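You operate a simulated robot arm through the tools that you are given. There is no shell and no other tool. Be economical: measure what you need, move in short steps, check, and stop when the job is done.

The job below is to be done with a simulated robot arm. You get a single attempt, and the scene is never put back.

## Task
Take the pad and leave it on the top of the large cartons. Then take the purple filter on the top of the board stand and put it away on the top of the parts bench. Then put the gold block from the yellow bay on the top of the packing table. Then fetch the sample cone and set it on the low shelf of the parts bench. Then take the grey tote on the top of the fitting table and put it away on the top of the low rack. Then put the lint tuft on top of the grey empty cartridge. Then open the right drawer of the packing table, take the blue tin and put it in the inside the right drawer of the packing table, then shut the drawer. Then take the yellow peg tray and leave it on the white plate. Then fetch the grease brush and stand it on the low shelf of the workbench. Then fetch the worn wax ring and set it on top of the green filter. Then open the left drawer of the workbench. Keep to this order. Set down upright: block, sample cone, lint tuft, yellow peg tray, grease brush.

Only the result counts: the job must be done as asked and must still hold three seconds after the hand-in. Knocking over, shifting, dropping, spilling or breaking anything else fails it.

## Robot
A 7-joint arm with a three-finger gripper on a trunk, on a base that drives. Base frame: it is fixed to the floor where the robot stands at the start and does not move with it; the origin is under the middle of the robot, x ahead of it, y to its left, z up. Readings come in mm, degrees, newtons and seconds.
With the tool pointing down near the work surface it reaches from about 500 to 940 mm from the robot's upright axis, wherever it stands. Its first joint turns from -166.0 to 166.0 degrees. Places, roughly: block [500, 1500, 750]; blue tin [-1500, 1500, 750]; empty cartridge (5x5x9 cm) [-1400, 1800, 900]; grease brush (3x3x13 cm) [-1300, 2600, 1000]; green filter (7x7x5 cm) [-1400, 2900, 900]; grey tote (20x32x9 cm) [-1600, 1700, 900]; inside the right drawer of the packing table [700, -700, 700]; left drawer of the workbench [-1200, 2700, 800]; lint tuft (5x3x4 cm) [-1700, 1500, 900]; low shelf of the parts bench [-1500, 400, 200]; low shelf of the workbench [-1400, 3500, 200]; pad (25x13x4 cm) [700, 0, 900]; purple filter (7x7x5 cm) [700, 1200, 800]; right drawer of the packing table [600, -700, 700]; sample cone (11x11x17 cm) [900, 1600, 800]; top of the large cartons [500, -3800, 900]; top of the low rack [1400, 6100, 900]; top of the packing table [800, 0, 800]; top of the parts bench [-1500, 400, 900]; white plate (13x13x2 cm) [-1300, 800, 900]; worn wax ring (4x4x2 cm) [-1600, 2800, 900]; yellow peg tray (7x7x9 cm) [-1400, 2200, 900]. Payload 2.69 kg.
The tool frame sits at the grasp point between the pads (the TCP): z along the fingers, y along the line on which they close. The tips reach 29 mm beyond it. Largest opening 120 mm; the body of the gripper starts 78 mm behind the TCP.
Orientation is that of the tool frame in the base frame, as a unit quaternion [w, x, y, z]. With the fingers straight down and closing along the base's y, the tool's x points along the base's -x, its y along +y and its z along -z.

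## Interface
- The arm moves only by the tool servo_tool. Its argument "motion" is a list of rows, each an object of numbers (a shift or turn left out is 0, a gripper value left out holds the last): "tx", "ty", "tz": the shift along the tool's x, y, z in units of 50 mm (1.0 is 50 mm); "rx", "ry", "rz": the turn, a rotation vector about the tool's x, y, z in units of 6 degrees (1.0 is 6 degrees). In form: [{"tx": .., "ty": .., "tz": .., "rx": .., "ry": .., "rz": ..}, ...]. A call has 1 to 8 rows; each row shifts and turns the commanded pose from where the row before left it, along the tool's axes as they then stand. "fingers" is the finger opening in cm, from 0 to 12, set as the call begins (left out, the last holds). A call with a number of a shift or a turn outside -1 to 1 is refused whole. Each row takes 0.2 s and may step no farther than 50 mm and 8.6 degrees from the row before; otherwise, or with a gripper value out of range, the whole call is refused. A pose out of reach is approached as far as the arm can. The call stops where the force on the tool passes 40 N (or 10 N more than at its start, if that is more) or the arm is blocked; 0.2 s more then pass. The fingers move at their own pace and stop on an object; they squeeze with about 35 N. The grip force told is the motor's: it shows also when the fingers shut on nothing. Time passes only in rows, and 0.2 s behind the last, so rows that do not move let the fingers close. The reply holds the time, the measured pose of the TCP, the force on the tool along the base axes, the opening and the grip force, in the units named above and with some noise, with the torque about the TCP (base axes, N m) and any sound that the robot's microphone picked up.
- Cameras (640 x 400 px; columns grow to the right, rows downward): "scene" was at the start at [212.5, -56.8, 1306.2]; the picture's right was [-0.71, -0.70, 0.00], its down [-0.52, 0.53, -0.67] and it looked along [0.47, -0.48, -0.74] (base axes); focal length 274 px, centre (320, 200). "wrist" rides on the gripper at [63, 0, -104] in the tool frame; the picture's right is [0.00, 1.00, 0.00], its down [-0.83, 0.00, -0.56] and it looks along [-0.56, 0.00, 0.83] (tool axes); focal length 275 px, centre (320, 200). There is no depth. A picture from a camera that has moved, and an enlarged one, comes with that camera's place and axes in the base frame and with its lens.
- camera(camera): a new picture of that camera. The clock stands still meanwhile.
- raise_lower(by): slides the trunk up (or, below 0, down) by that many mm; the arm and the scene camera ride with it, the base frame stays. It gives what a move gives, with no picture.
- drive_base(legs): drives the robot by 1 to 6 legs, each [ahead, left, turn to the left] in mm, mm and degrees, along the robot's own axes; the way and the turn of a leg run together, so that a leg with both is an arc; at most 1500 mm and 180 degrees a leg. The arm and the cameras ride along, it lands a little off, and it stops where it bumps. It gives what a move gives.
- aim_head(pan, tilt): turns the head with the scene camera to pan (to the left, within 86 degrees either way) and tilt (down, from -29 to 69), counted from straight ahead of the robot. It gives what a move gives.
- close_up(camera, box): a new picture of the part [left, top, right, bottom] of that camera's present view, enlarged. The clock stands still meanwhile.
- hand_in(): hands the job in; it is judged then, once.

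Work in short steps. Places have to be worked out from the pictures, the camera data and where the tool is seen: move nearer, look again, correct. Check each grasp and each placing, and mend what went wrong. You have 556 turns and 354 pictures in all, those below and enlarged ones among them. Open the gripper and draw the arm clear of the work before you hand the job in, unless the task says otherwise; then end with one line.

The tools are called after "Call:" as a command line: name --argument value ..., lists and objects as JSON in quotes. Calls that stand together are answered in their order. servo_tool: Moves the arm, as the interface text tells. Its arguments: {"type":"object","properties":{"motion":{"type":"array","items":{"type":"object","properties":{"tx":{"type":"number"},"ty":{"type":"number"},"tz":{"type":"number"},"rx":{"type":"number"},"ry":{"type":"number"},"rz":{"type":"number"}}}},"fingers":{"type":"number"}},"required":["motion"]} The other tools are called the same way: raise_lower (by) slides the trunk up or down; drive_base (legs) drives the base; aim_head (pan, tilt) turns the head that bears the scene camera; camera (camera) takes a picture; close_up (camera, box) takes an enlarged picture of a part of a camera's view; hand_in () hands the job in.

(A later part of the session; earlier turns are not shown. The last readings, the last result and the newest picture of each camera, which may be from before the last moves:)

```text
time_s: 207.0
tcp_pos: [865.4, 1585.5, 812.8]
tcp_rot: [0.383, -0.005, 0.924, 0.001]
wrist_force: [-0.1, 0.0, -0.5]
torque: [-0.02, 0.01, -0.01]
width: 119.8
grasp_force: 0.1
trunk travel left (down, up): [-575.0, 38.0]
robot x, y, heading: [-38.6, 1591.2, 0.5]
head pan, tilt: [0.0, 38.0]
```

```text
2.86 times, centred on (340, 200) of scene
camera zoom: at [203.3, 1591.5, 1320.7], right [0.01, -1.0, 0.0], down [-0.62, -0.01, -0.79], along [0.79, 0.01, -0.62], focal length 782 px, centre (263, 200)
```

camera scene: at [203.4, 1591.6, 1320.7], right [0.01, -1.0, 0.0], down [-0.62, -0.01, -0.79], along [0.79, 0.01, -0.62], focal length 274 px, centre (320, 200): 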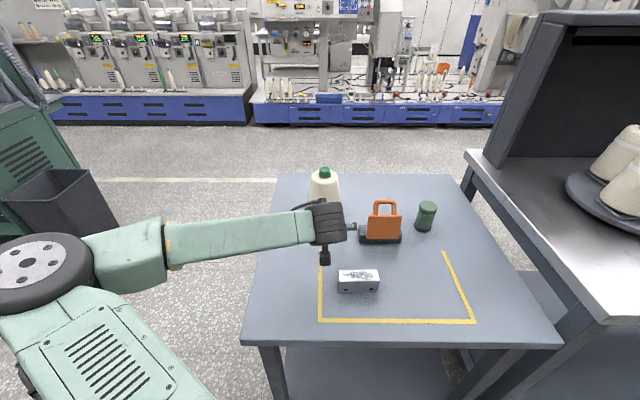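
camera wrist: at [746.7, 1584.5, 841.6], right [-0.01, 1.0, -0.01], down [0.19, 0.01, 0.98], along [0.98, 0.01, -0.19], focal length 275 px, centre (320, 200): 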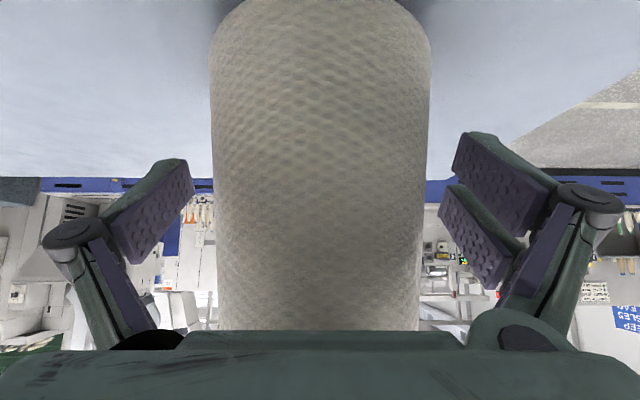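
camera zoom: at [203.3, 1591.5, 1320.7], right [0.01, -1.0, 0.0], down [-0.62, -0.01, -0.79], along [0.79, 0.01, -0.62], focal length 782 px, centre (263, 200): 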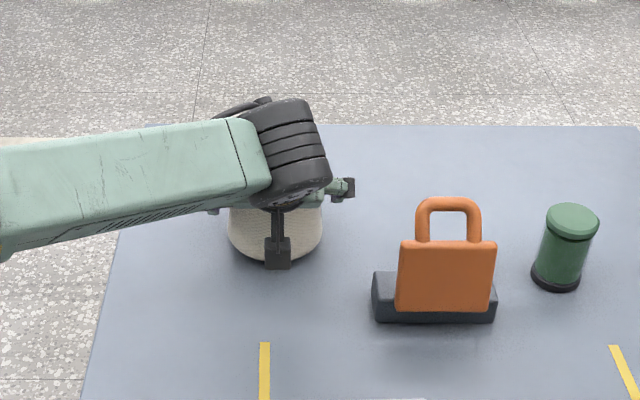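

Well straddled. I close on the cone.

Call:
servo_tool --motion '[{}, {}, {}, {}, {}]' --fingers 0

Call:
camera --camera "wrist"

```text
time_s: 208.2
tcp_pos: [866.1, 1585.3, 812.7]
tcp_rot: [0.384, -0.005, 0.923, 0.001]
wrist_force: [0.6, -1.3, 0.2]
torque: [0.01, 0.02, 0.0]
width: 97.6
grasp_force: 35.5
trunk travel left (down, up): [-575.0, 38.0]
robot x, y, heading: [-39.9, 1591.8, 0.4]
head pan, tilt: [0.0, 38.0]
```

```text
290 pictures are left
camera wrist: at [746.2, 1584.3, 841.9], right [-0.01, 1.0, -0.01], down [0.19, 0.01, 0.98], along [0.98, 0.01, -0.19], focal length 275 px, centre (320, 200)
```

wrist: 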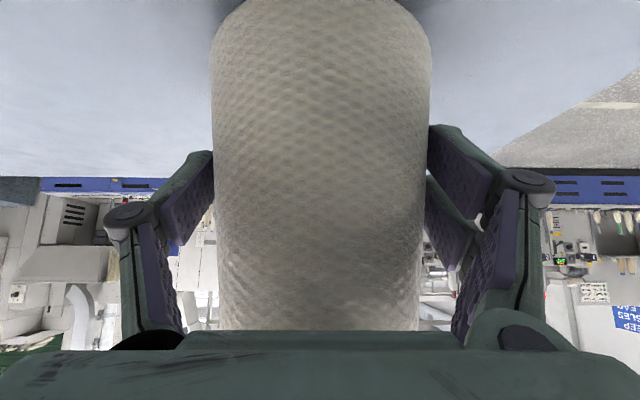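

Gripped at 97.6 mm. I lift straight up a little and check.

Call:
servo_tool --motion '[{"tz": -0.3, "tx": -0.3}, {"tz": -0.5, "tx": -0.5}, {"tz": -0.6, "tx": -0.6}]'

Call:
camera --camera "wrist"

Call:
camera --camera "scene"

```text
time_s: 209.0
tcp_pos: [863.1, 1586.9, 912.8]
tcp_rot: [0.383, -0.004, 0.924, 0.001]
wrist_force: [0.0, 0.0, -3.2]
torque: [0.0, 0.05, -0.01]
width: 97.5
grasp_force: 35.1
trunk travel left (down, up): [-575.0, 38.0]
robot x, y, heading: [-40.5, 1591.1, 1.0]
head pan, tilt: [0.0, 38.0]
```

```text
289 pictures are left
camera wrist: at [744.7, 1584.8, 942.0], right [-0.01, 1.0, -0.01], down [0.19, 0.01, 0.98], along [0.98, 0.01, -0.19], focal length 275 px, centre (320, 200)
```

wrist: 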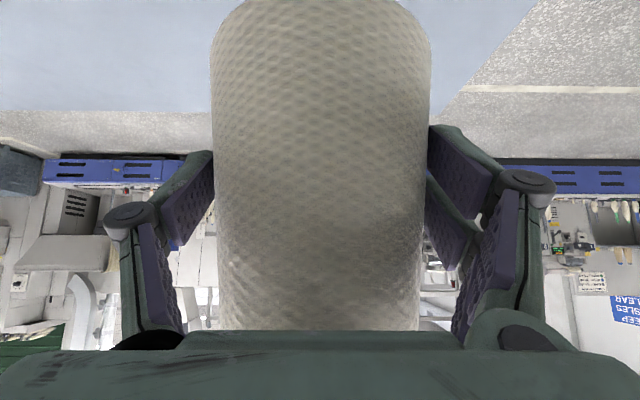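

```text
288 pictures are left
camera scene: at [202.9, 1591.5, 1320.8], right [0.01, -1.0, 0.0], down [-0.62, -0.01, -0.79], along [0.79, 0.01, -0.62], focal length 274 px, centre (320, 200)
```

scene: 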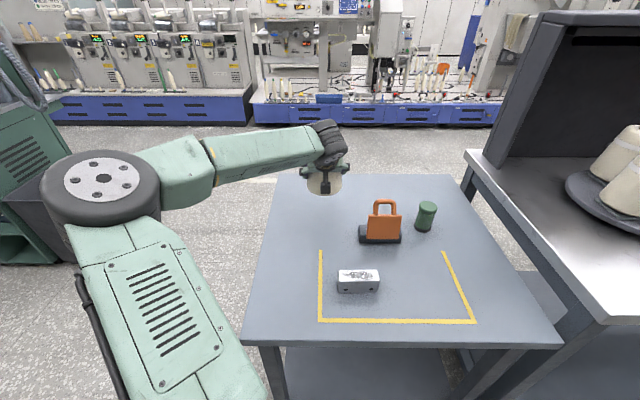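

The cone is held firmly. I retract and drive back, turning to face the parts bench.

Call:
servo_tool --motion '[{"tz": -0.5, "tx": -0.5}, {"tz": -0.62, "tx": 0.62}, {"tz": -0.62, "tx": 0.62}, {"tz": -0.62, "tx": 0.62}, {"tz": -0.62, "tx": 0.62}, {"tz": -0.62, "tx": 0.62}, {"tz": -0.62, "tx": 0.62}]'

Call:
drive_base --legs '[[-400, 0, 0], [0, -200, 90], [0, 0, 90]]'

Call:
aim_head --pan 20 --tilt 40

Call:
camera --camera "scene"

```text
time_s: 210.7
tcp_pos: [597.3, 1523.6, 942.5]
tcp_rot: [0.376, 0.058, 0.924, -0.029]
wrist_force: [-0.3, 0.3, -3.3]
torque: [0.02, 0.05, 0.0]
width: 97.6
grasp_force: 34.4
trunk travel left (down, up): [-575.0, 38.0]
robot x, y, heading: [-37.9, 1583.4, 0.7]
head pan, tilt: [0.0, 38.0]
stopped in row 7: the arm was blocked; the commanded pose is now the measured one
```

```text
time_s: 221.0
tcp_pos: [-945.9, 1544.0, 943.5]
tcp_rot: [-0.035, 0.923, -0.073, -0.376]
wrist_force: [0.0, -0.1, -3.6]
torque: [0.01, 0.0, -0.02]
width: 96.7
grasp_force: 35.4
trunk travel left (down, up): [-575.0, 38.0]
robot x, y, heading: [-314.9, 1460.9, 178.9]
head pan, tilt: [0.0, 38.0]
```

```text
time_s: 221.8
tcp_pos: [-944.5, 1544.4, 943.1]
tcp_rot: [-0.036, 0.923, -0.073, -0.376]
wrist_force: [-0.2, -0.1, -3.4]
torque: [0.0, -0.04, 0.01]
width: 96.6
grasp_force: 35.1
trunk travel left (down, up): [-575.0, 38.0]
robot x, y, heading: [-309.9, 1458.9, 178.9]
head pan, tilt: [20.0, 40.0]
```

```text
287 pictures are left
camera scene: at [-546.8, 1434.4, 1317.7], right [-0.32, 0.95, 0.0], down [0.61, 0.21, -0.77], along [-0.73, -0.25, -0.64], focal length 274 px, centre (320, 200)
```

scene: 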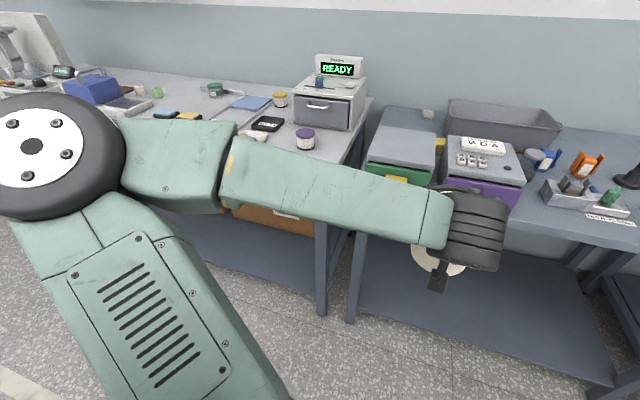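

The arm is folded with the cone still upright. I slide left to line up with the parts bench's low shelf, then lower the trunk.

Call:
drive_base --legs '[[0, 500, 1]]'

Call:
raise_lower --by -300

Call:
aim_head --pan -5 --tilt 40

Call:
camera --camera "scene"

Call:
camera --camera "wrist"

```text
time_s: 226.2
tcp_pos: [-951.5, 1030.8, 942.7]
tcp_rot: [-0.029, 0.924, -0.06, -0.377]
wrist_force: [-0.4, 0.1, -3.2]
torque: [-0.02, -0.02, -0.01]
width: 96.6
grasp_force: 34.7
trunk travel left (down, up): [-575.0, 38.0]
robot x, y, heading: [-317.9, 964.3, -179.7]
head pan, tilt: [20.0, 40.0]
```

```text
time_s: 229.2
tcp_pos: [-951.3, 1030.2, 642.8]
tcp_rot: [-0.03, 0.924, -0.06, -0.377]
wrist_force: [0.4, -0.4, -3.0]
torque: [-0.01, -0.04, 0.03]
width: 96.7
grasp_force: 35.0
trunk travel left (down, up): [-275.0, 338.0]
robot x, y, heading: [-313.7, 961.7, -179.5]
head pan, tilt: [20.0, 40.0]
```

```text
time_s: 230.1
tcp_pos: [-951.1, 1030.7, 642.8]
tcp_rot: [-0.031, 0.924, -0.06, -0.377]
wrist_force: [0.2, 0.1, -3.2]
torque: [-0.03, -0.07, -0.03]
width: 96.7
grasp_force: 34.8
trunk travel left (down, up): [-275.0, 338.0]
robot x, y, heading: [-316.6, 967.9, -179.6]
head pan, tilt: [-5.0, 40.0]
```

```text
286 pictures are left
camera scene: at [-554.6, 969.4, 1017.7], right [0.08, 1.0, 0.0], down [0.64, -0.05, -0.77], along [-0.76, 0.06, -0.64], focal length 274 px, centre (320, 200)
```

scene: 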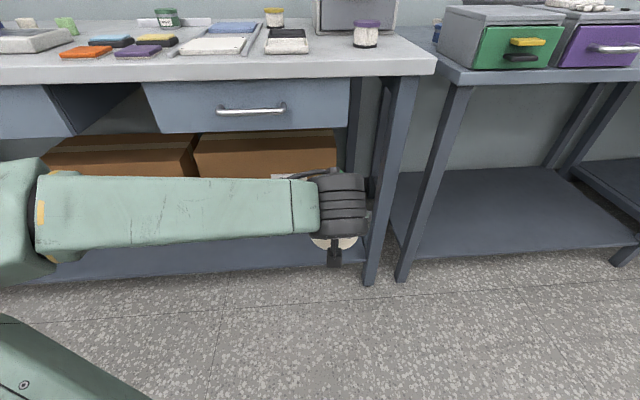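

```text
285 pictures are left
camera wrist: at [-835.2, 1015.4, 673.5], right [-0.13, -0.99, -0.01], down [-0.2, 0.01, 0.98], along [-0.97, 0.13, -0.2], focal length 275 px, centre (320, 200)
```

wrist: 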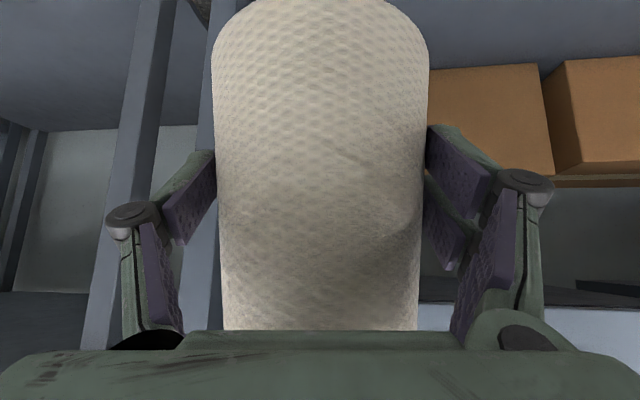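

The bench's right leg is near y 1240, and the shelf in front of the boxes looks free at y≈1030. I lower the trunk further and drive closer.

Call:
raise_lower --by -265

Call:
drive_base --legs '[[120, 0, -0.5]]'

Call:
aim_head --pan -25 --tilt 30

Call:
camera --camera "scene"

Call:
camera --camera "wrist"

```text
time_s: 233.0
tcp_pos: [-951.1, 1032.5, 452.2]
tcp_rot: [-0.03, 0.923, -0.061, -0.38]
wrist_force: [-0.7, 0.4, -3.3]
torque: [0.05, -0.03, 0.03]
width: 96.6
grasp_force: 34.5
trunk travel left (down, up): [-78.0, 535.0]
robot x, y, heading: [-314.9, 962.9, -179.7]
head pan, tilt: [-5.0, 40.0]
stopped: the arm was blocked; the commanded pose is now the measured one
```

```text
time_s: 234.2
tcp_pos: [-1070.0, 1037.4, 453.7]
tcp_rot: [-0.031, 0.923, -0.065, -0.379]
wrist_force: [0.0, -0.5, -3.0]
torque: [-0.04, 0.01, -0.03]
width: 96.5
grasp_force: 34.6
trunk travel left (down, up): [-78.0, 535.0]
robot x, y, heading: [-430.4, 964.3, 179.8]
head pan, tilt: [-5.0, 40.0]
```

```text
time_s: 235.1
tcp_pos: [-1068.5, 1038.2, 452.5]
tcp_rot: [-0.031, 0.923, -0.065, -0.379]
wrist_force: [-0.1, 0.0, -3.0]
torque: [0.01, -0.03, -0.02]
width: 96.2
grasp_force: 34.6
trunk travel left (down, up): [-78.0, 535.0]
robot x, y, heading: [-432.7, 963.9, 179.9]
head pan, tilt: [-25.0, 30.0]
```

```text
284 pictures are left
camera scene: at [-668.2, 1002.2, 840.0], right [0.42, 0.91, 0.0], down [0.45, -0.21, -0.87], along [-0.79, 0.37, -0.5], focal length 274 px, centre (320, 200)
```

scene: 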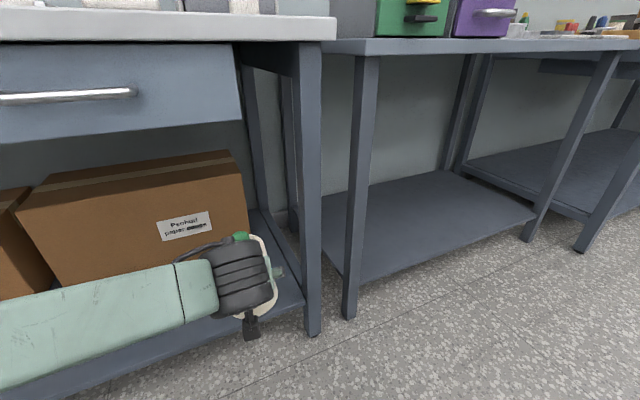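

```text
283 pictures are left
camera wrist: at [-952.7, 1020.4, 481.6], right [-0.14, -0.99, -0.01], down [-0.2, 0.02, 0.98], along [-0.97, 0.14, -0.2], focal length 275 px, centre (320, 200)
```

wrist: 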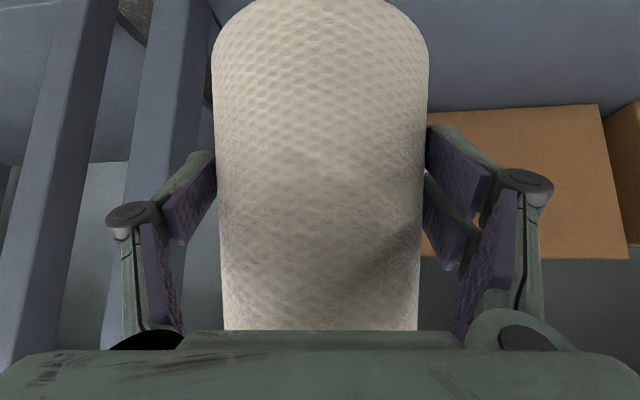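

The elbow probably touched the base when lowering; extending the arm should free it. I extend forward over the shelf at this height, well below the drawer.

Call:
servo_tool --motion '[{"tz": 0.6, "tx": -0.6}, {"tz": 0.6, "tx": -0.6}, {"tz": 0.6, "tx": -0.6}, {"tz": 0.6, "tx": -0.6}]'

Call:
raise_lower --by -70

Call:
camera --camera "scene"

Call:
camera --camera "wrist"

```text
time_s: 236.1
tcp_pos: [-1237.8, 1060.7, 449.8]
tcp_rot: [-0.03, 0.922, -0.066, -0.379]
wrist_force: [-1.4, 0.2, -4.0]
torque: [-0.01, -0.05, -0.01]
width: 96.4
grasp_force: 35.3
trunk travel left (down, up): [-78.0, 535.0]
robot x, y, heading: [-431.6, 963.3, 179.8]
head pan, tilt: [-25.0, 30.0]
```

```text
time_s: 237.3
tcp_pos: [-1238.1, 1062.1, 451.3]
tcp_rot: [-0.03, 0.923, -0.067, -0.378]
wrist_force: [0.4, 1.0, -2.5]
torque: [-0.06, -0.06, 0.01]
width: 96.3
grasp_force: 35.7
trunk travel left (down, up): [-78.0, 535.0]
robot x, y, heading: [-433.2, 963.6, 179.8]
head pan, tilt: [-25.0, 30.0]
stopped: the arm was blocked; the commanded pose is now the measured one
```

```text
282 pictures are left
camera scene: at [-667.5, 1002.8, 840.0], right [0.42, 0.91, 0.0], down [0.45, -0.21, -0.87], along [-0.79, 0.37, -0.5], focal length 274 px, centre (320, 200)
```

scene: 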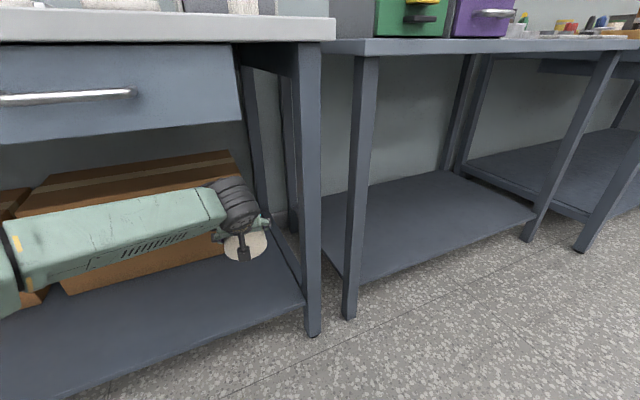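

```text
281 pictures are left
camera wrist: at [-1121.6, 1044.9, 480.2], right [-0.14, -0.99, -0.01], down [-0.2, 0.02, 0.98], along [-0.97, 0.14, -0.2], focal length 275 px, centre (320, 200)
```

wrist: 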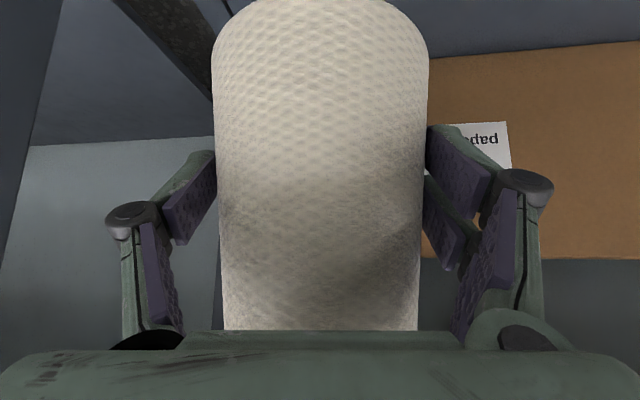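

Trunk still blocked. I look to the left-down to see what the elbow touches.

Call:
aim_head --pan 45 --tilt 55

Call:
camera --camera "scene"

```text
time_s: 238.8
tcp_pos: [-1237.6, 1063.4, 451.3]
tcp_rot: [-0.03, 0.922, -0.068, -0.38]
wrist_force: [0.1, -0.5, -2.8]
torque: [-0.02, -0.06, -0.03]
width: 96.6
grasp_force: 34.8
trunk travel left (down, up): [-78.0, 535.0]
robot x, y, heading: [-435.0, 967.4, 179.7]
head pan, tilt: [45.0, 55.0]
```

```text
280 pictures are left
camera scene: at [-637.3, 913.5, 803.9], right [-0.71, 0.71, 0.0], down [0.58, 0.58, -0.58], along [-0.41, -0.41, -0.82], focal length 274 px, centre (320, 200)
```

scene: 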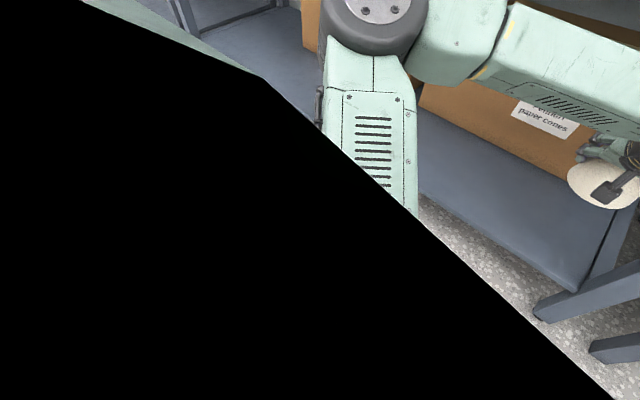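

I lower the cone with the arm itself instead, in guarded steps.

Call:
servo_tool --motion '[{"tz": 0.5, "tx": 0.5}, {"tz": 0.5, "tx": 0.5}, {"tz": 0.5, "tx": 0.5}]'

Call:
aim_head --pan -25 --tilt 30

Call:
camera --camera "scene"

```text
time_s: 239.6
tcp_pos: [-1236.6, 1063.8, 343.3]
tcp_rot: [-0.032, 0.922, -0.067, -0.379]
wrist_force: [0.6, 0.7, -2.2]
torque: [-0.02, -0.04, 0.04]
width: 96.5
grasp_force: 35.4
trunk travel left (down, up): [-78.0, 535.0]
robot x, y, heading: [-433.5, 964.1, 179.8]
head pan, tilt: [45.0, 55.0]
```

```text
time_s: 241.0
tcp_pos: [-1236.1, 1063.9, 344.0]
tcp_rot: [-0.032, 0.922, -0.068, -0.379]
wrist_force: [-0.6, -0.7, -3.4]
torque: [0.0, -0.04, -0.01]
width: 96.4
grasp_force: 34.9
trunk travel left (down, up): [-78.0, 535.0]
robot x, y, heading: [-432.8, 966.2, 179.9]
head pan, tilt: [-25.0, 30.0]
```

```text
279 pictures are left
camera scene: at [-668.3, 1002.2, 839.9], right [0.42, 0.91, 0.0], down [0.45, -0.21, -0.87], along [-0.79, 0.37, -0.5], focal length 274 px, centre (320, 200)
```

scene: 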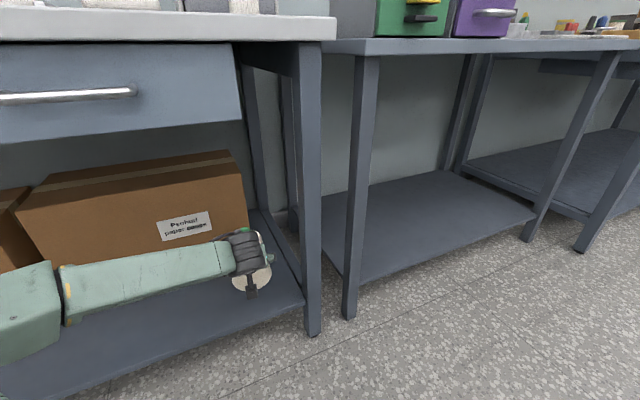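

Call:
servo_tool --motion '[{"tz": 0.4, "tx": 0.4}, {"tz": 0.4, "tx": 0.4}]'

Call:
close_up --camera "scene" --box '[150, 200, 330, 350]'

Call:
camera --camera "wrist"

```text
time_s: 241.6
tcp_pos: [-1237.5, 1063.7, 288.9]
tcp_rot: [-0.032, 0.923, -0.067, -0.378]
wrist_force: [0.0, -0.2, -2.1]
torque: [0.0, -0.06, 0.01]
width: 96.3
grasp_force: 34.9
trunk travel left (down, up): [-78.0, 535.0]
robot x, y, heading: [-434.4, 964.0, 180.2]
head pan, tilt: [-25.0, 30.0]
```

```text
2.67 times, centred on (240, 275) of scene
camera zoom: at [-669.0, 1001.6, 840.0], right [0.42, 0.91, 0.0], down [0.45, -0.21, -0.87], along [-0.79, 0.37, -0.5], focal length 730 px, centre (533, 0)
```

zoom: 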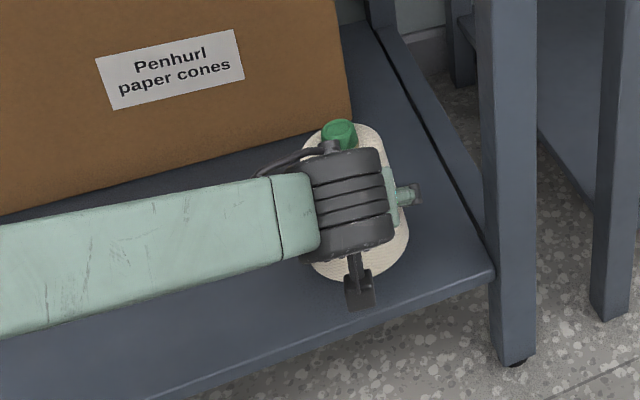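

```text
277 pictures are left
camera wrist: at [-1121.0, 1046.3, 317.6], right [-0.15, -0.99, -0.01], down [-0.2, 0.02, 0.98], along [-0.97, 0.14, -0.2], focal length 275 px, centre (320, 200)
```

wrist: 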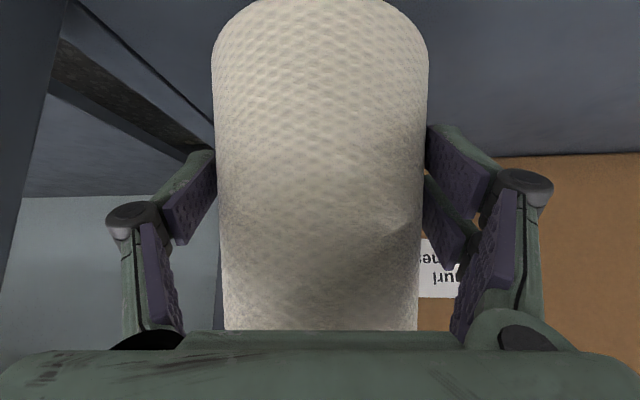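

The cone is close to the shelf's front edge, so I move it about 45 mm deeper (the box front is still ~110 mm away), then lower.

Call:
servo_tool --motion '[{"tz": 0.32, "tx": -0.32}, {"tz": 0.36, "tx": -0.36}]'

Call:
servo_tool --motion '[{"tz": 0.1, "tx": 0.1}, {"tz": 0.1, "tx": 0.1}, {"tz": 0.06, "tx": 0.06}, {"tz": 0.06, "tx": 0.06}, {"tz": 0.06, "tx": 0.06}, {"tz": 0.06, "tx": 0.06}, {"tz": 0.06, "tx": 0.06}, {"tz": 0.06, "tx": 0.06}]'

Call:
close_up --camera "scene" --box '[150, 200, 330, 350]'

```text
time_s: 242.2
tcp_pos: [-1287.1, 1070.6, 287.3]
tcp_rot: [-0.03, 0.922, -0.068, -0.379]
wrist_force: [0.8, 0.5, -3.0]
torque: [0.0, -0.09, 0.0]
width: 96.5
grasp_force: 35.1
trunk travel left (down, up): [-78.0, 535.0]
robot x, y, heading: [-435.1, 966.6, 179.8]
head pan, tilt: [-25.0, 30.0]
```

```text
time_s: 244.2
tcp_pos: [-1286.0, 1072.9, 252.8]
tcp_rot: [-0.032, 0.92, -0.069, -0.384]
wrist_force: [2.5, -1.0, 2.6]
torque: [0.03, -0.07, 0.0]
width: 96.7
grasp_force: 34.9
trunk travel left (down, up): [-78.0, 535.0]
robot x, y, heading: [-432.3, 964.1, 179.9]
head pan, tilt: [-25.0, 30.0]
stopped in row 8: the force on the tool passed its limit at 42 N (the readings are from after the stop); the commanded pose is now the measured one
```

```text
2.67 times, centred on (240, 275) of scene
camera zoom: at [-667.4, 1002.0, 840.0], right [0.42, 0.91, 0.0], down [0.45, -0.21, -0.87], along [-0.79, 0.37, -0.5], focal length 730 px, centre (533, 0)
```

zoom: 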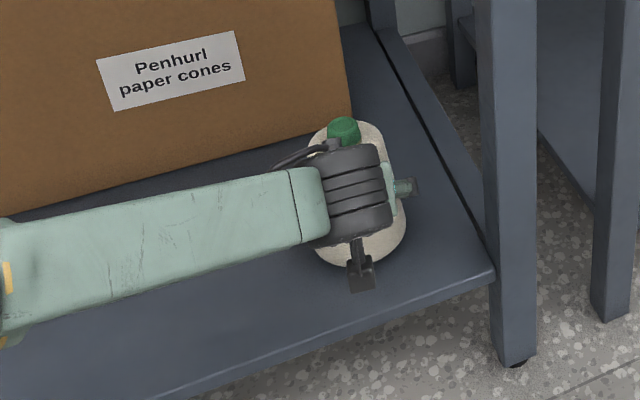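

Contact made on the shelf (z≈175). I open and back straight out.

Call:
servo_tool --motion '[{}, {}, {}, {}]' --fingers 12

Call:
camera --camera "wrist"

Call:
servo_tool --motion '[{"tz": -0.3, "tx": 0.3}, {"tz": -0.6, "tx": 0.6}, {"tz": -0.6, "tx": 0.6}, {"tz": -0.6, "tx": 0.6}, {"tz": -0.6, "tx": 0.6}]'

Call:
camera --camera "wrist"

Call:
camera --camera "scene"

```text
time_s: 245.2
tcp_pos: [-1286.3, 1072.0, 253.2]
tcp_rot: [-0.032, 0.921, -0.069, -0.383]
wrist_force: [0.1, -0.4, 0.1]
torque: [0.0, 0.02, 0.01]
width: 119.8
grasp_force: 0.0
trunk travel left (down, up): [-78.0, 535.0]
robot x, y, heading: [-437.0, 966.0, 179.7]
head pan, tilt: [-25.0, 30.0]
```

```text
275 pictures are left
camera wrist: at [-1169.8, 1054.6, 281.1], right [-0.15, -0.99, -0.01], down [-0.19, 0.02, 0.98], along [-0.97, 0.15, -0.19], focal length 275 px, centre (320, 200)
```

wrist: 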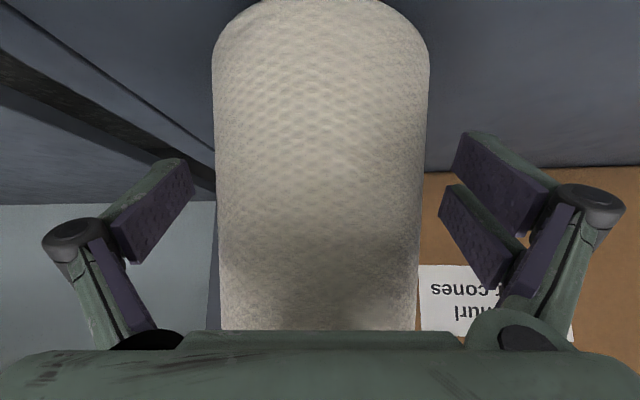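

```text
time_s: 246.3
tcp_pos: [-1099.2, 1044.7, 250.8]
tcp_rot: [-0.033, 0.92, -0.068, -0.383]
wrist_force: [0.5, 0.1, -0.5]
torque: [0.01, 0.0, 0.0]
width: 120.1
grasp_force: 0.2
trunk travel left (down, up): [-78.0, 535.0]
robot x, y, heading: [-434.2, 961.1, 179.8]
head pan, tilt: [-25.0, 30.0]
```

```text
274 pictures are left
camera wrist: at [-982.9, 1026.8, 279.4], right [-0.15, -0.99, -0.01], down [-0.19, 0.02, 0.98], along [-0.97, 0.15, -0.19], focal length 275 px, centre (320, 200)
```

wrist: 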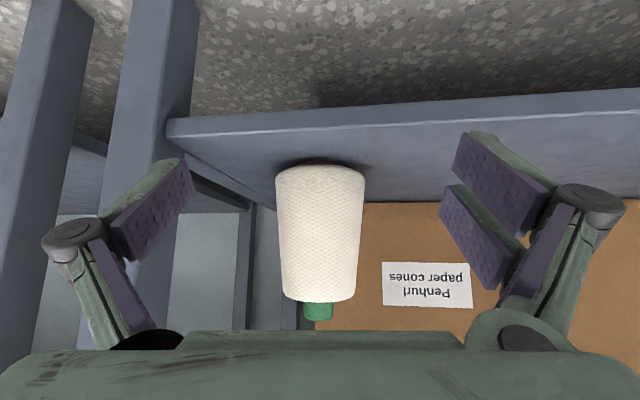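

```text
273 pictures are left
camera scene: at [-668.5, 1001.3, 840.0], right [0.42, 0.91, 0.0], down [0.45, -0.21, -0.87], along [-0.79, 0.37, -0.5], focal length 274 px, centre (320, 200)
```

scene: 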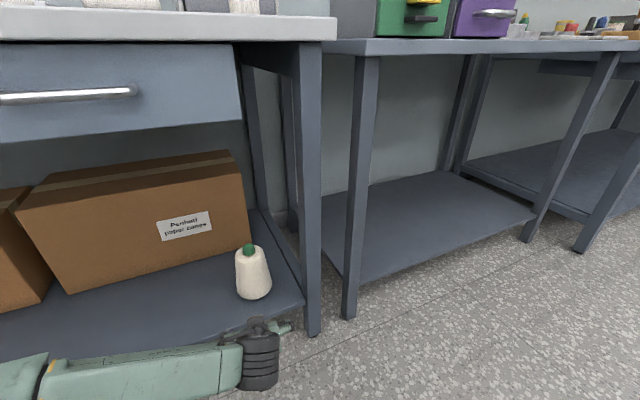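

The cone stands upright on the shelf. I back off, raise the trunk and set the tool vertical again.

Call:
drive_base --legs '[[-200, 0, 0]]'

Call:
raise_lower --by 497

Call:
servo_tool --motion '[{"tz": -0.6, "tx": -0.6}, {"tz": -0.6, "tx": -0.6}, {"tz": -0.6, "tx": -0.6}, {"tz": -0.6, "tx": -0.6}, {"tz": -0.6, "tx": -0.6}]'

Call:
servo_tool --motion '[{"ry": 1}, {"ry": 1}, {"ry": 1}, {"ry": 1}, {"ry": 1}, {"ry": 1}, {"ry": 1}, {"ry": 0.5}]'

```text
time_s: 247.9
tcp_pos: [-900.6, 1041.8, 250.6]
tcp_rot: [-0.031, 0.92, -0.066, -0.385]
wrist_force: [0.4, -0.4, 0.9]
torque: [0.02, -0.02, 0.0]
width: 120.0
grasp_force: 0.0
trunk travel left (down, up): [-78.0, 535.0]
robot x, y, heading: [-232.8, 963.6, -180.0]
head pan, tilt: [-25.0, 30.0]
```

```text
refused: 497 is not a number from -400 to 400
```

```text
time_s: 249.2
tcp_pos: [-899.7, 1042.6, 464.1]
tcp_rot: [-0.031, 0.92, -0.068, -0.384]
wrist_force: [-0.3, 0.0, 0.9]
torque: [0.01, 0.02, -0.02]
width: 120.1
grasp_force: 0.0
trunk travel left (down, up): [-78.0, 535.0]
robot x, y, heading: [-231.3, 962.4, -179.8]
head pan, tilt: [-25.0, 30.0]
```

```text
time_s: 250.9
tcp_pos: [-899.1, 1040.7, 464.1]
tcp_rot: [-0.002, 0.997, -0.073, -0.002]
wrist_force: [-0.7, -0.2, 0.4]
torque: [0.01, 0.01, 0.02]
width: 119.9
grasp_force: 0.3
trunk travel left (down, up): [-78.0, 535.0]
robot x, y, heading: [-230.9, 963.5, -179.8]
head pan, tilt: [-25.0, 30.0]
```

Call:
raise_lower --by 400

Call:
raise_lower --by 100

Call:
servo_tool --motion '[{"rz": -0.7}, {"rz": -0.69}]'

Call:
drive_base --legs '[[0, -750, 0]]'

Call:
aim_head --pan 0 --tilt 38

Call:
camera --camera "scene"

```text
time_s: 254.8
tcp_pos: [-900.4, 1040.2, 857.3]
tcp_rot: [-0.004, 0.997, -0.072, 0.0]
wrist_force: [-0.2, 0.7, 0.2]
torque: [0.03, 0.02, 0.03]
width: 119.9
grasp_force: 0.1
trunk travel left (down, up): [-478.0, 135.0]
robot x, y, heading: [-234.4, 967.1, -179.6]
head pan, tilt: [-25.0, 30.0]
```

```text
time_s: 256.1
tcp_pos: [-900.6, 1040.6, 957.7]
tcp_rot: [-0.003, 0.997, -0.072, 0.0]
wrist_force: [-0.5, 0.8, -0.5]
torque: [0.04, 0.0, -0.02]
width: 119.9
grasp_force: 0.0
trunk travel left (down, up): [-578.0, 35.0]
robot x, y, heading: [-231.9, 962.2, -179.8]
head pan, tilt: [-25.0, 30.0]
```

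```text
time_s: 256.7
tcp_pos: [-900.1, 1040.5, 957.0]
tcp_rot: [-0.003, 1.0, 0.001, 0.001]
wrist_force: [1.2, 0.2, -0.6]
torque: [-0.01, -0.01, -0.03]
width: 120.1
grasp_force: 0.0
trunk travel left (down, up): [-578.0, 35.0]
robot x, y, heading: [-232.5, 965.6, -179.8]
head pan, tilt: [-25.0, 30.0]
```

```text
time_s: 262.9
tcp_pos: [-897.8, 1784.2, 956.7]
tcp_rot: [-0.004, 1.0, -0.006, 0.001]
wrist_force: [0.4, 0.4, 0.1]
torque: [-0.03, 0.05, 0.03]
width: 119.8
grasp_force: 0.3
trunk travel left (down, up): [-578.0, 35.0]
robot x, y, heading: [-232.6, 1702.1, 179.7]
head pan, tilt: [-25.0, 30.0]
```

```text
time_s: 263.7
tcp_pos: [-897.6, 1784.0, 957.7]
tcp_rot: [-0.004, 1.0, -0.006, 0.001]
wrist_force: [-0.5, -0.2, -0.2]
torque: [0.01, 0.0, -0.01]
width: 119.7
grasp_force: 0.1
trunk travel left (down, up): [-578.0, 35.0]
robot x, y, heading: [-229.9, 1702.6, 179.5]
head pan, tilt: [0.0, 38.0]
```

```text
272 pictures are left
camera scene: at [-472.8, 1701.7, 1324.1], right [0.01, 1.0, 0.0], down [0.62, -0.01, -0.79], along [-0.79, 0.01, -0.62], focal length 274 px, centre (320, 200)
```

scene: 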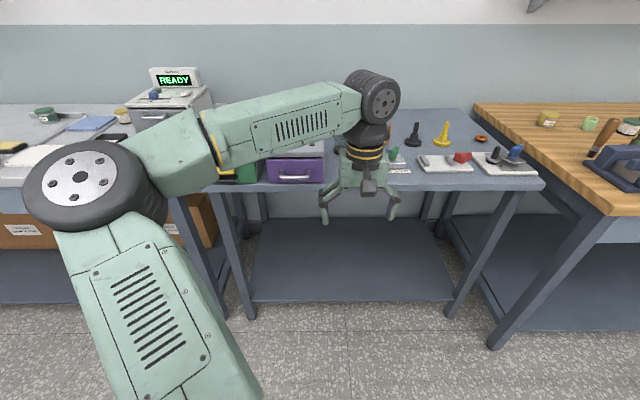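

I move closer and raise the hand to look over the fitting table with the wrist camera.

Call:
servo_tool --motion '[{"tz": -0.8}, {"tz": -0.8}, {"tz": -0.4}]'

Call:
drive_base --legs '[[260, 50, 0.4]]'

Call:
camera --camera "wrist"

Call:
aim_head --pan 0 --tilt 45

Call:
camera --camera "scene"

```text
time_s: 264.5
tcp_pos: [-898.2, 1784.0, 1058.2]
tcp_rot: [-0.004, 1.0, -0.005, 0.001]
wrist_force: [0.2, 0.2, 0.3]
torque: [0.0, -0.01, 0.01]
width: 120.2
grasp_force: 0.1
trunk travel left (down, up): [-578.0, 35.0]
robot x, y, heading: [-236.7, 1701.6, 179.6]
head pan, tilt: [0.0, 38.0]
```

```text
time_s: 266.4
tcp_pos: [-1156.8, 1729.7, 1056.4]
tcp_rot: [-0.004, 1.0, -0.001, 0.002]
wrist_force: [-0.2, -0.6, 0.6]
torque: [0.01, -0.03, 0.02]
width: 120.0
grasp_force: 0.0
trunk travel left (down, up): [-578.0, 35.0]
robot x, y, heading: [-490.7, 1652.1, -179.8]
head pan, tilt: [0.0, 38.0]
```

```text
271 pictures are left
camera wrist: at [-1094.3, 1728.1, 1160.9], right [0.0, -1.0, -0.01], down [-0.83, -0.01, 0.55], along [-0.55, 0.0, -0.83], focal length 275 px, centre (320, 200)
```

wrist: 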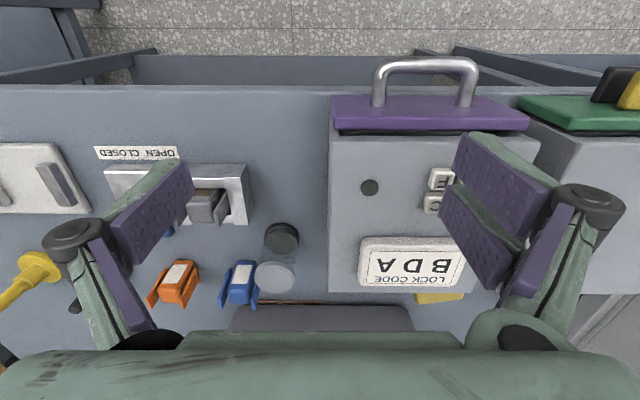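

```text
time_s: 267.1
tcp_pos: [-1156.1, 1727.8, 1057.4]
tcp_rot: [-0.003, 1.0, 0.0, 0.001]
wrist_force: [-0.4, -0.5, -1.6]
torque: [0.0, 0.01, -0.02]
width: 120.0
grasp_force: 0.0
trunk travel left (down, up): [-578.0, 35.0]
robot x, y, heading: [-488.2, 1648.8, -179.7]
head pan, tilt: [0.0, 45.0]
```

```text
270 pictures are left
camera scene: at [-725.8, 1650.7, 1313.9], right [0.0, 1.0, 0.0], down [0.71, 0.0, -0.71], along [-0.71, 0.0, -0.71], focal length 274 px, centre (320, 200)
```

scene: 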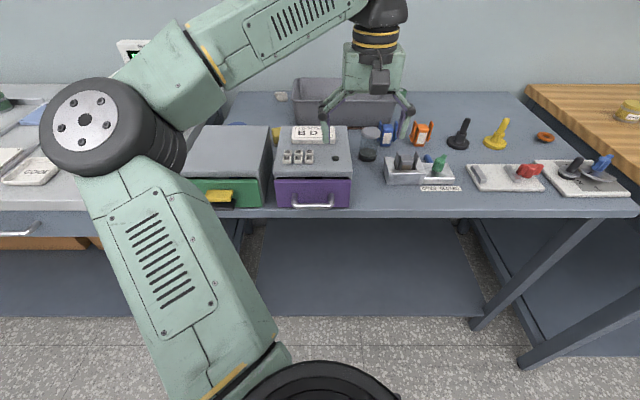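

The tote's near wall seems to sit around x −1545, y 1560–1885. I move closer and raise the trunk to inspect it from above.

Call:
raise_lower --by 34

Call:
drive_base --legs '[[150, -50, -0.2]]'

Call:
servo_tool --motion '[{"tx": -0.8}, {"tx": -0.8}, {"tx": -0.8}]'

Call:
camera --camera "wrist"

Call:
camera --camera "scene"

```text
time_s: 267.9
tcp_pos: [-1156.6, 1728.4, 1091.3]
tcp_rot: [-0.003, 1.0, -0.001, 0.0]
wrist_force: [0.2, -0.5, -0.1]
torque: [0.0, 0.0, -0.01]
width: 119.9
grasp_force: 0.0
trunk travel left (down, up): [-612.0, 1.0]
robot x, y, heading: [-490.0, 1653.3, -180.1]
head pan, tilt: [0.0, 45.0]
```

```text
time_s: 269.3
tcp_pos: [-1306.8, 1780.1, 1090.2]
tcp_rot: [-0.003, 1.0, -0.001, 0.001]
wrist_force: [-0.6, -0.3, -0.4]
torque: [-0.01, -0.03, 0.0]
width: 120.1
grasp_force: 0.0
trunk travel left (down, up): [-612.0, 1.0]
robot x, y, heading: [-639.7, 1700.3, 180.0]
head pan, tilt: [0.0, 45.0]
```

```text
time_s: 270.1
tcp_pos: [-1427.5, 1778.9, 1091.0]
tcp_rot: [-0.004, 1.0, -0.001, 0.001]
wrist_force: [0.1, -0.2, -0.6]
torque: [0.01, 0.01, 0.02]
width: 120.2
grasp_force: 0.1
trunk travel left (down, up): [-612.0, 1.0]
robot x, y, heading: [-640.2, 1704.4, 180.0]
head pan, tilt: [0.0, 45.0]
```

```text
269 pictures are left
camera wrist: at [-1364.8, 1779.3, 1194.9], right [0.0, -1.0, -0.01], down [-0.83, 0.0, 0.55], along [-0.55, 0.01, -0.83], focal length 275 px, centre (320, 200)
```

wrist: 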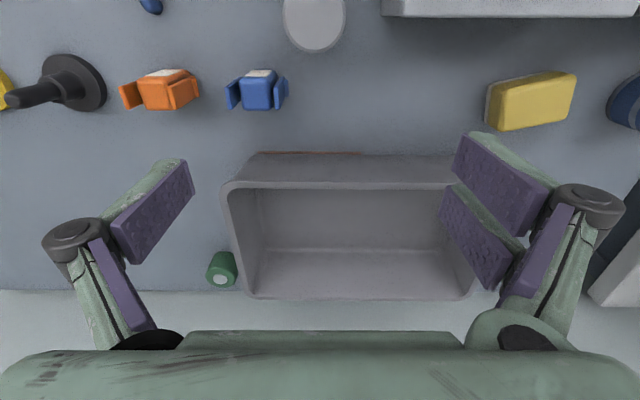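

```text
268 pictures are left
camera scene: at [-876.2, 1701.3, 1347.7], right [0.0, 1.0, 0.0], down [0.71, 0.0, -0.71], along [-0.71, 0.0, -0.71], focal length 274 px, centre (320, 200)
```

scene: 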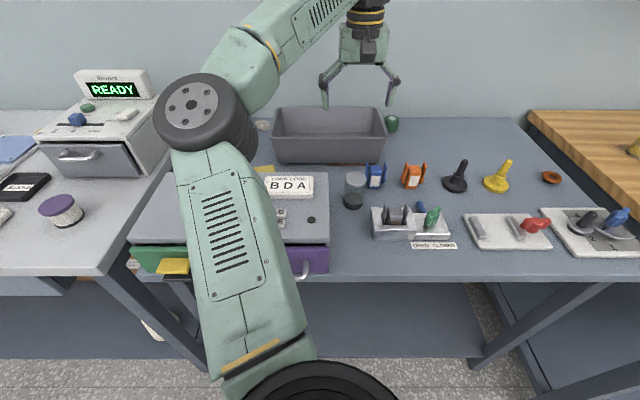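

The empty tote's near wall is at x≈−1522, rim z≈940, centre y≈1724. I rotate the hand −90° so that it closes across that wall.

Call:
servo_tool --motion '[{"rz": -1}, {"rz": -1}, {"rz": -1}, {"rz": -1}, {"rz": -1}, {"rz": -1}, {"rz": -1}, {"rz": -1}]' --fingers 5

Call:
servo_tool --motion '[{"rz": -1}, {"rz": -1}, {"rz": -1}, {"rz": -1}, {"rz": -1}, {"rz": -1}, {"rz": -1}]'

Call:
camera --camera "wrist"

```text
time_s: 271.9
tcp_pos: [-1425.7, 1779.9, 1089.9]
tcp_rot: [-0.004, 0.914, 0.407, 0.001]
wrist_force: [-0.6, -0.2, 1.4]
torque: [0.01, 0.02, -0.02]
width: 50.2
grasp_force: 0.1
trunk travel left (down, up): [-612.0, 1.0]
robot x, y, heading: [-637.5, 1703.2, 179.9]
head pan, tilt: [0.0, 45.0]
```

```text
time_s: 273.5
tcp_pos: [-1425.6, 1780.7, 1090.5]
tcp_rot: [-0.002, 0.707, 0.708, 0.003]
wrist_force: [-0.2, -0.9, -0.5]
torque: [0.03, -0.01, 0.0]
width: 49.8
grasp_force: 0.0
trunk travel left (down, up): [-612.0, 1.0]
robot x, y, heading: [-639.9, 1697.8, 179.8]
head pan, tilt: [0.0, 45.0]
```

```text
267 pictures are left
camera wrist: at [-1427.4, 1841.7, 1195.7], right [1.0, 0.0, 0.0], down [0.0, -0.83, 0.55], along [0.0, -0.55, -0.83], focal length 275 px, centre (320, 200)
```

wrist: 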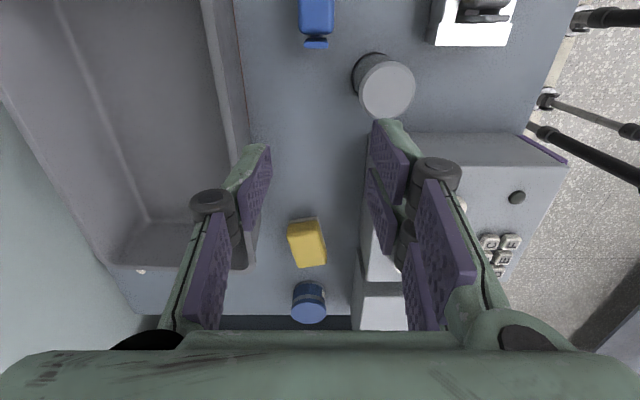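

The wall's rim is confirmed at x≈−1523. I move above it and lower to just over the rim.

Call:
servo_tool --motion '[{"ty": -0.65, "tx": -0.38}, {"ty": -0.65, "tx": -0.38}, {"ty": -0.65, "tx": -0.38}, {"tz": 0.9}, {"tz": 0.7}]'

Call:
camera --camera "wrist"

Call:
camera --camera "scene"

```text
time_s: 274.7
tcp_pos: [-1525.2, 1724.5, 1009.8]
tcp_rot: [-0.002, 0.708, 0.706, 0.003]
wrist_force: [-0.5, -0.4, 0.4]
torque: [0.01, 0.0, 0.02]
width: 49.8
grasp_force: 0.1
trunk travel left (down, up): [-612.0, 1.0]
robot x, y, heading: [-641.7, 1701.5, 180.0]
head pan, tilt: [0.0, 45.0]
```

```text
266 pictures are left
camera wrist: at [-1526.4, 1786.9, 1114.4], right [1.0, 0.0, 0.0], down [0.0, -0.84, 0.55], along [0.0, -0.55, -0.84], focal length 275 px, centre (320, 200)
```

wrist: 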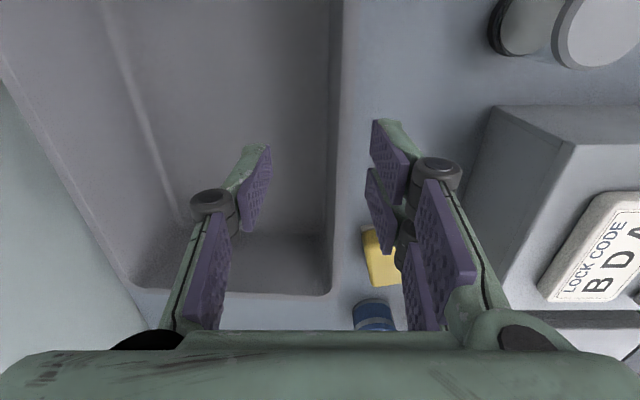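

```text
265 pictures are left
camera scene: at [-876.0, 1701.1, 1347.8], right [0.0, 1.0, 0.0], down [0.71, 0.0, -0.71], along [-0.71, 0.0, -0.71], focal length 274 px, centre (320, 200)
```

scene: 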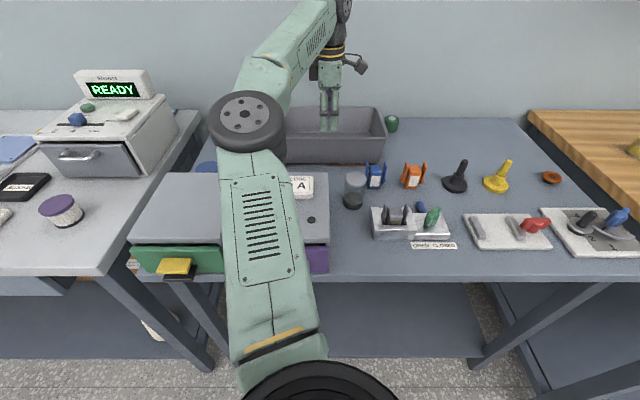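

The rim is ~13 mm right of the finger centre. I correct and descend so that the fingers straddle the wall.

Call:
servo_tool --motion '[{"ty": 0.26}, {"tz": 0.6}, {"tz": 0.3}]'

Call:
camera --camera "wrist"

Call:
close_up --camera "scene" --box '[250, 40, 430, 200]'

```text
time_s: 275.5
tcp_pos: [-1511.8, 1723.0, 966.6]
tcp_rot: [-0.002, 0.709, 0.706, 0.002]
wrist_force: [0.6, -0.4, 0.3]
torque: [-0.02, 0.02, 0.0]
width: 49.9
grasp_force: 0.1
trunk travel left (down, up): [-612.0, 1.0]
robot x, y, heading: [-640.7, 1701.5, 179.9]
head pan, tilt: [0.0, 45.0]
```

```text
264 pictures are left
camera wrist: at [-1512.4, 1785.1, 1069.9], right [1.0, 0.0, 0.0], down [0.0, -0.84, 0.55], along [0.0, -0.55, -0.84], focal length 275 px, centre (320, 200)
```

wrist: 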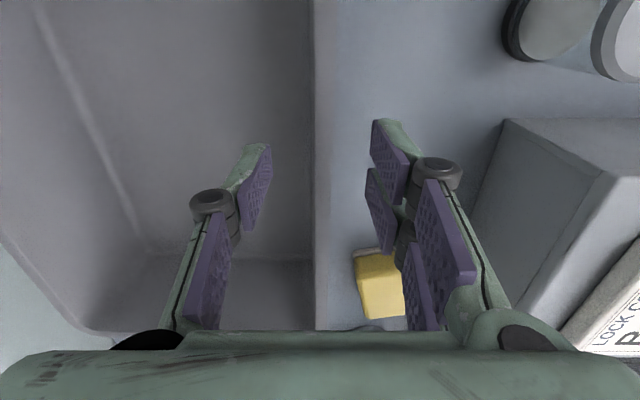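

```text
2.50 times, centred on (340, 120) of scene
camera zoom: at [-875.7, 1701.0, 1347.9], right [0.0, 1.0, 0.0], down [0.71, 0.0, -0.71], along [-0.71, 0.0, -0.71], focal length 684 px, centre (270, 400)
```

zoom: 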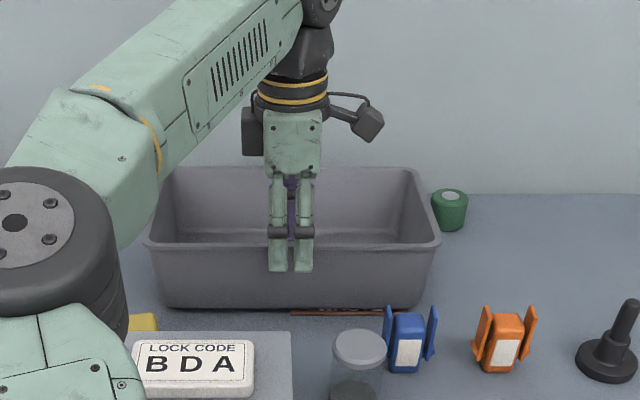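

Well centred on the rim and tote. I descend 42 mm and close.

Call:
servo_tool --motion '[{"tz": 0.44}, {"tz": 0.4}]'

Call:
servo_tool --motion '[{}, {}, {}, {}]' --fingers 0

Call:
camera --camera "wrist"

```text
time_s: 276.1
tcp_pos: [-1511.4, 1724.0, 923.3]
tcp_rot: [-0.002, 0.708, 0.706, 0.003]
wrist_force: [1.0, 0.2, 0.4]
torque: [0.0, 0.0, 0.0]
width: 50.0
grasp_force: 0.1
trunk travel left (down, up): [-612.0, 1.0]
robot x, y, heading: [-642.0, 1699.2, 180.1]
head pan, tilt: [0.0, 45.0]
```

```text
time_s: 277.1
tcp_pos: [-1510.4, 1724.5, 923.5]
tcp_rot: [-0.003, 0.708, 0.706, 0.002]
wrist_force: [-4.0, 0.6, 2.0]
torque: [-0.39, 1.04, -0.08]
width: 6.1
grasp_force: 26.3
trunk travel left (down, up): [-612.0, 1.0]
robot x, y, heading: [-639.8, 1701.6, 180.2]
head pan, tilt: [0.0, 45.0]
```

```text
262 pictures are left
camera wrist: at [-1511.1, 1786.7, 1028.7], right [1.0, 0.0, 0.0], down [0.0, -0.83, 0.55], along [0.0, -0.55, -0.83], focal length 275 px, centre (320, 200)
```

wrist: 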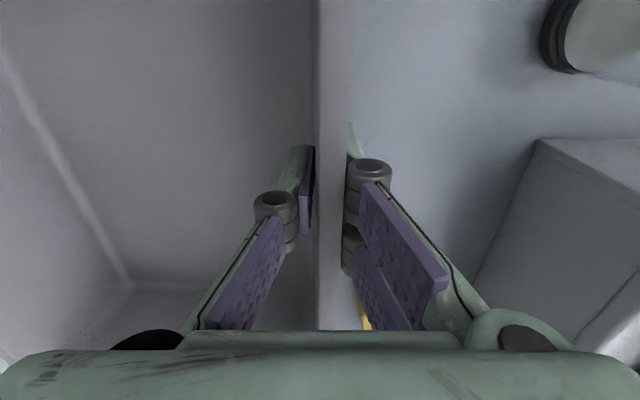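

Gripped the wall (6 mm). I lift a little and check for sag.

Call:
servo_tool --motion '[{"tz": -0.2}, {"tz": -0.3}, {"tz": -0.5}, {}]'

Call:
camera --camera "scene"

```text
time_s: 278.1
tcp_pos: [-1511.2, 1724.6, 970.6]
tcp_rot: [-0.002, 0.709, 0.706, 0.003]
wrist_force: [0.3, 0.3, -5.8]
torque: [0.01, -0.46, -0.02]
width: 6.1
grasp_force: 33.5
trunk travel left (down, up): [-612.0, 1.0]
robot x, y, heading: [-643.6, 1704.2, 180.0]
head pan, tilt: [0.0, 45.0]
```

```text
261 pictures are left
camera scene: at [-876.5, 1701.0, 1347.6], right [0.0, 1.0, 0.0], down [0.71, 0.0, -0.71], along [-0.71, 0.0, -0.71], focal length 274 px, centre (320, 200)
```

scene: 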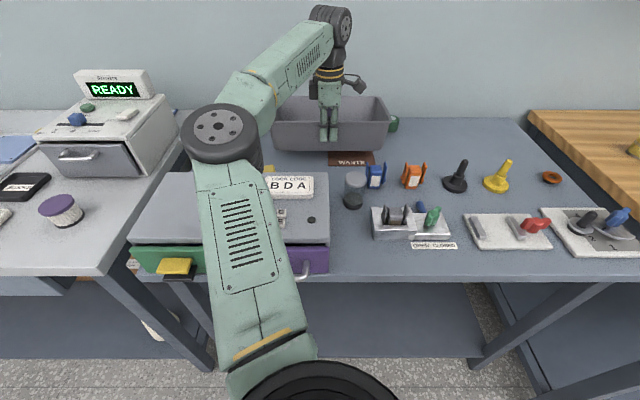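

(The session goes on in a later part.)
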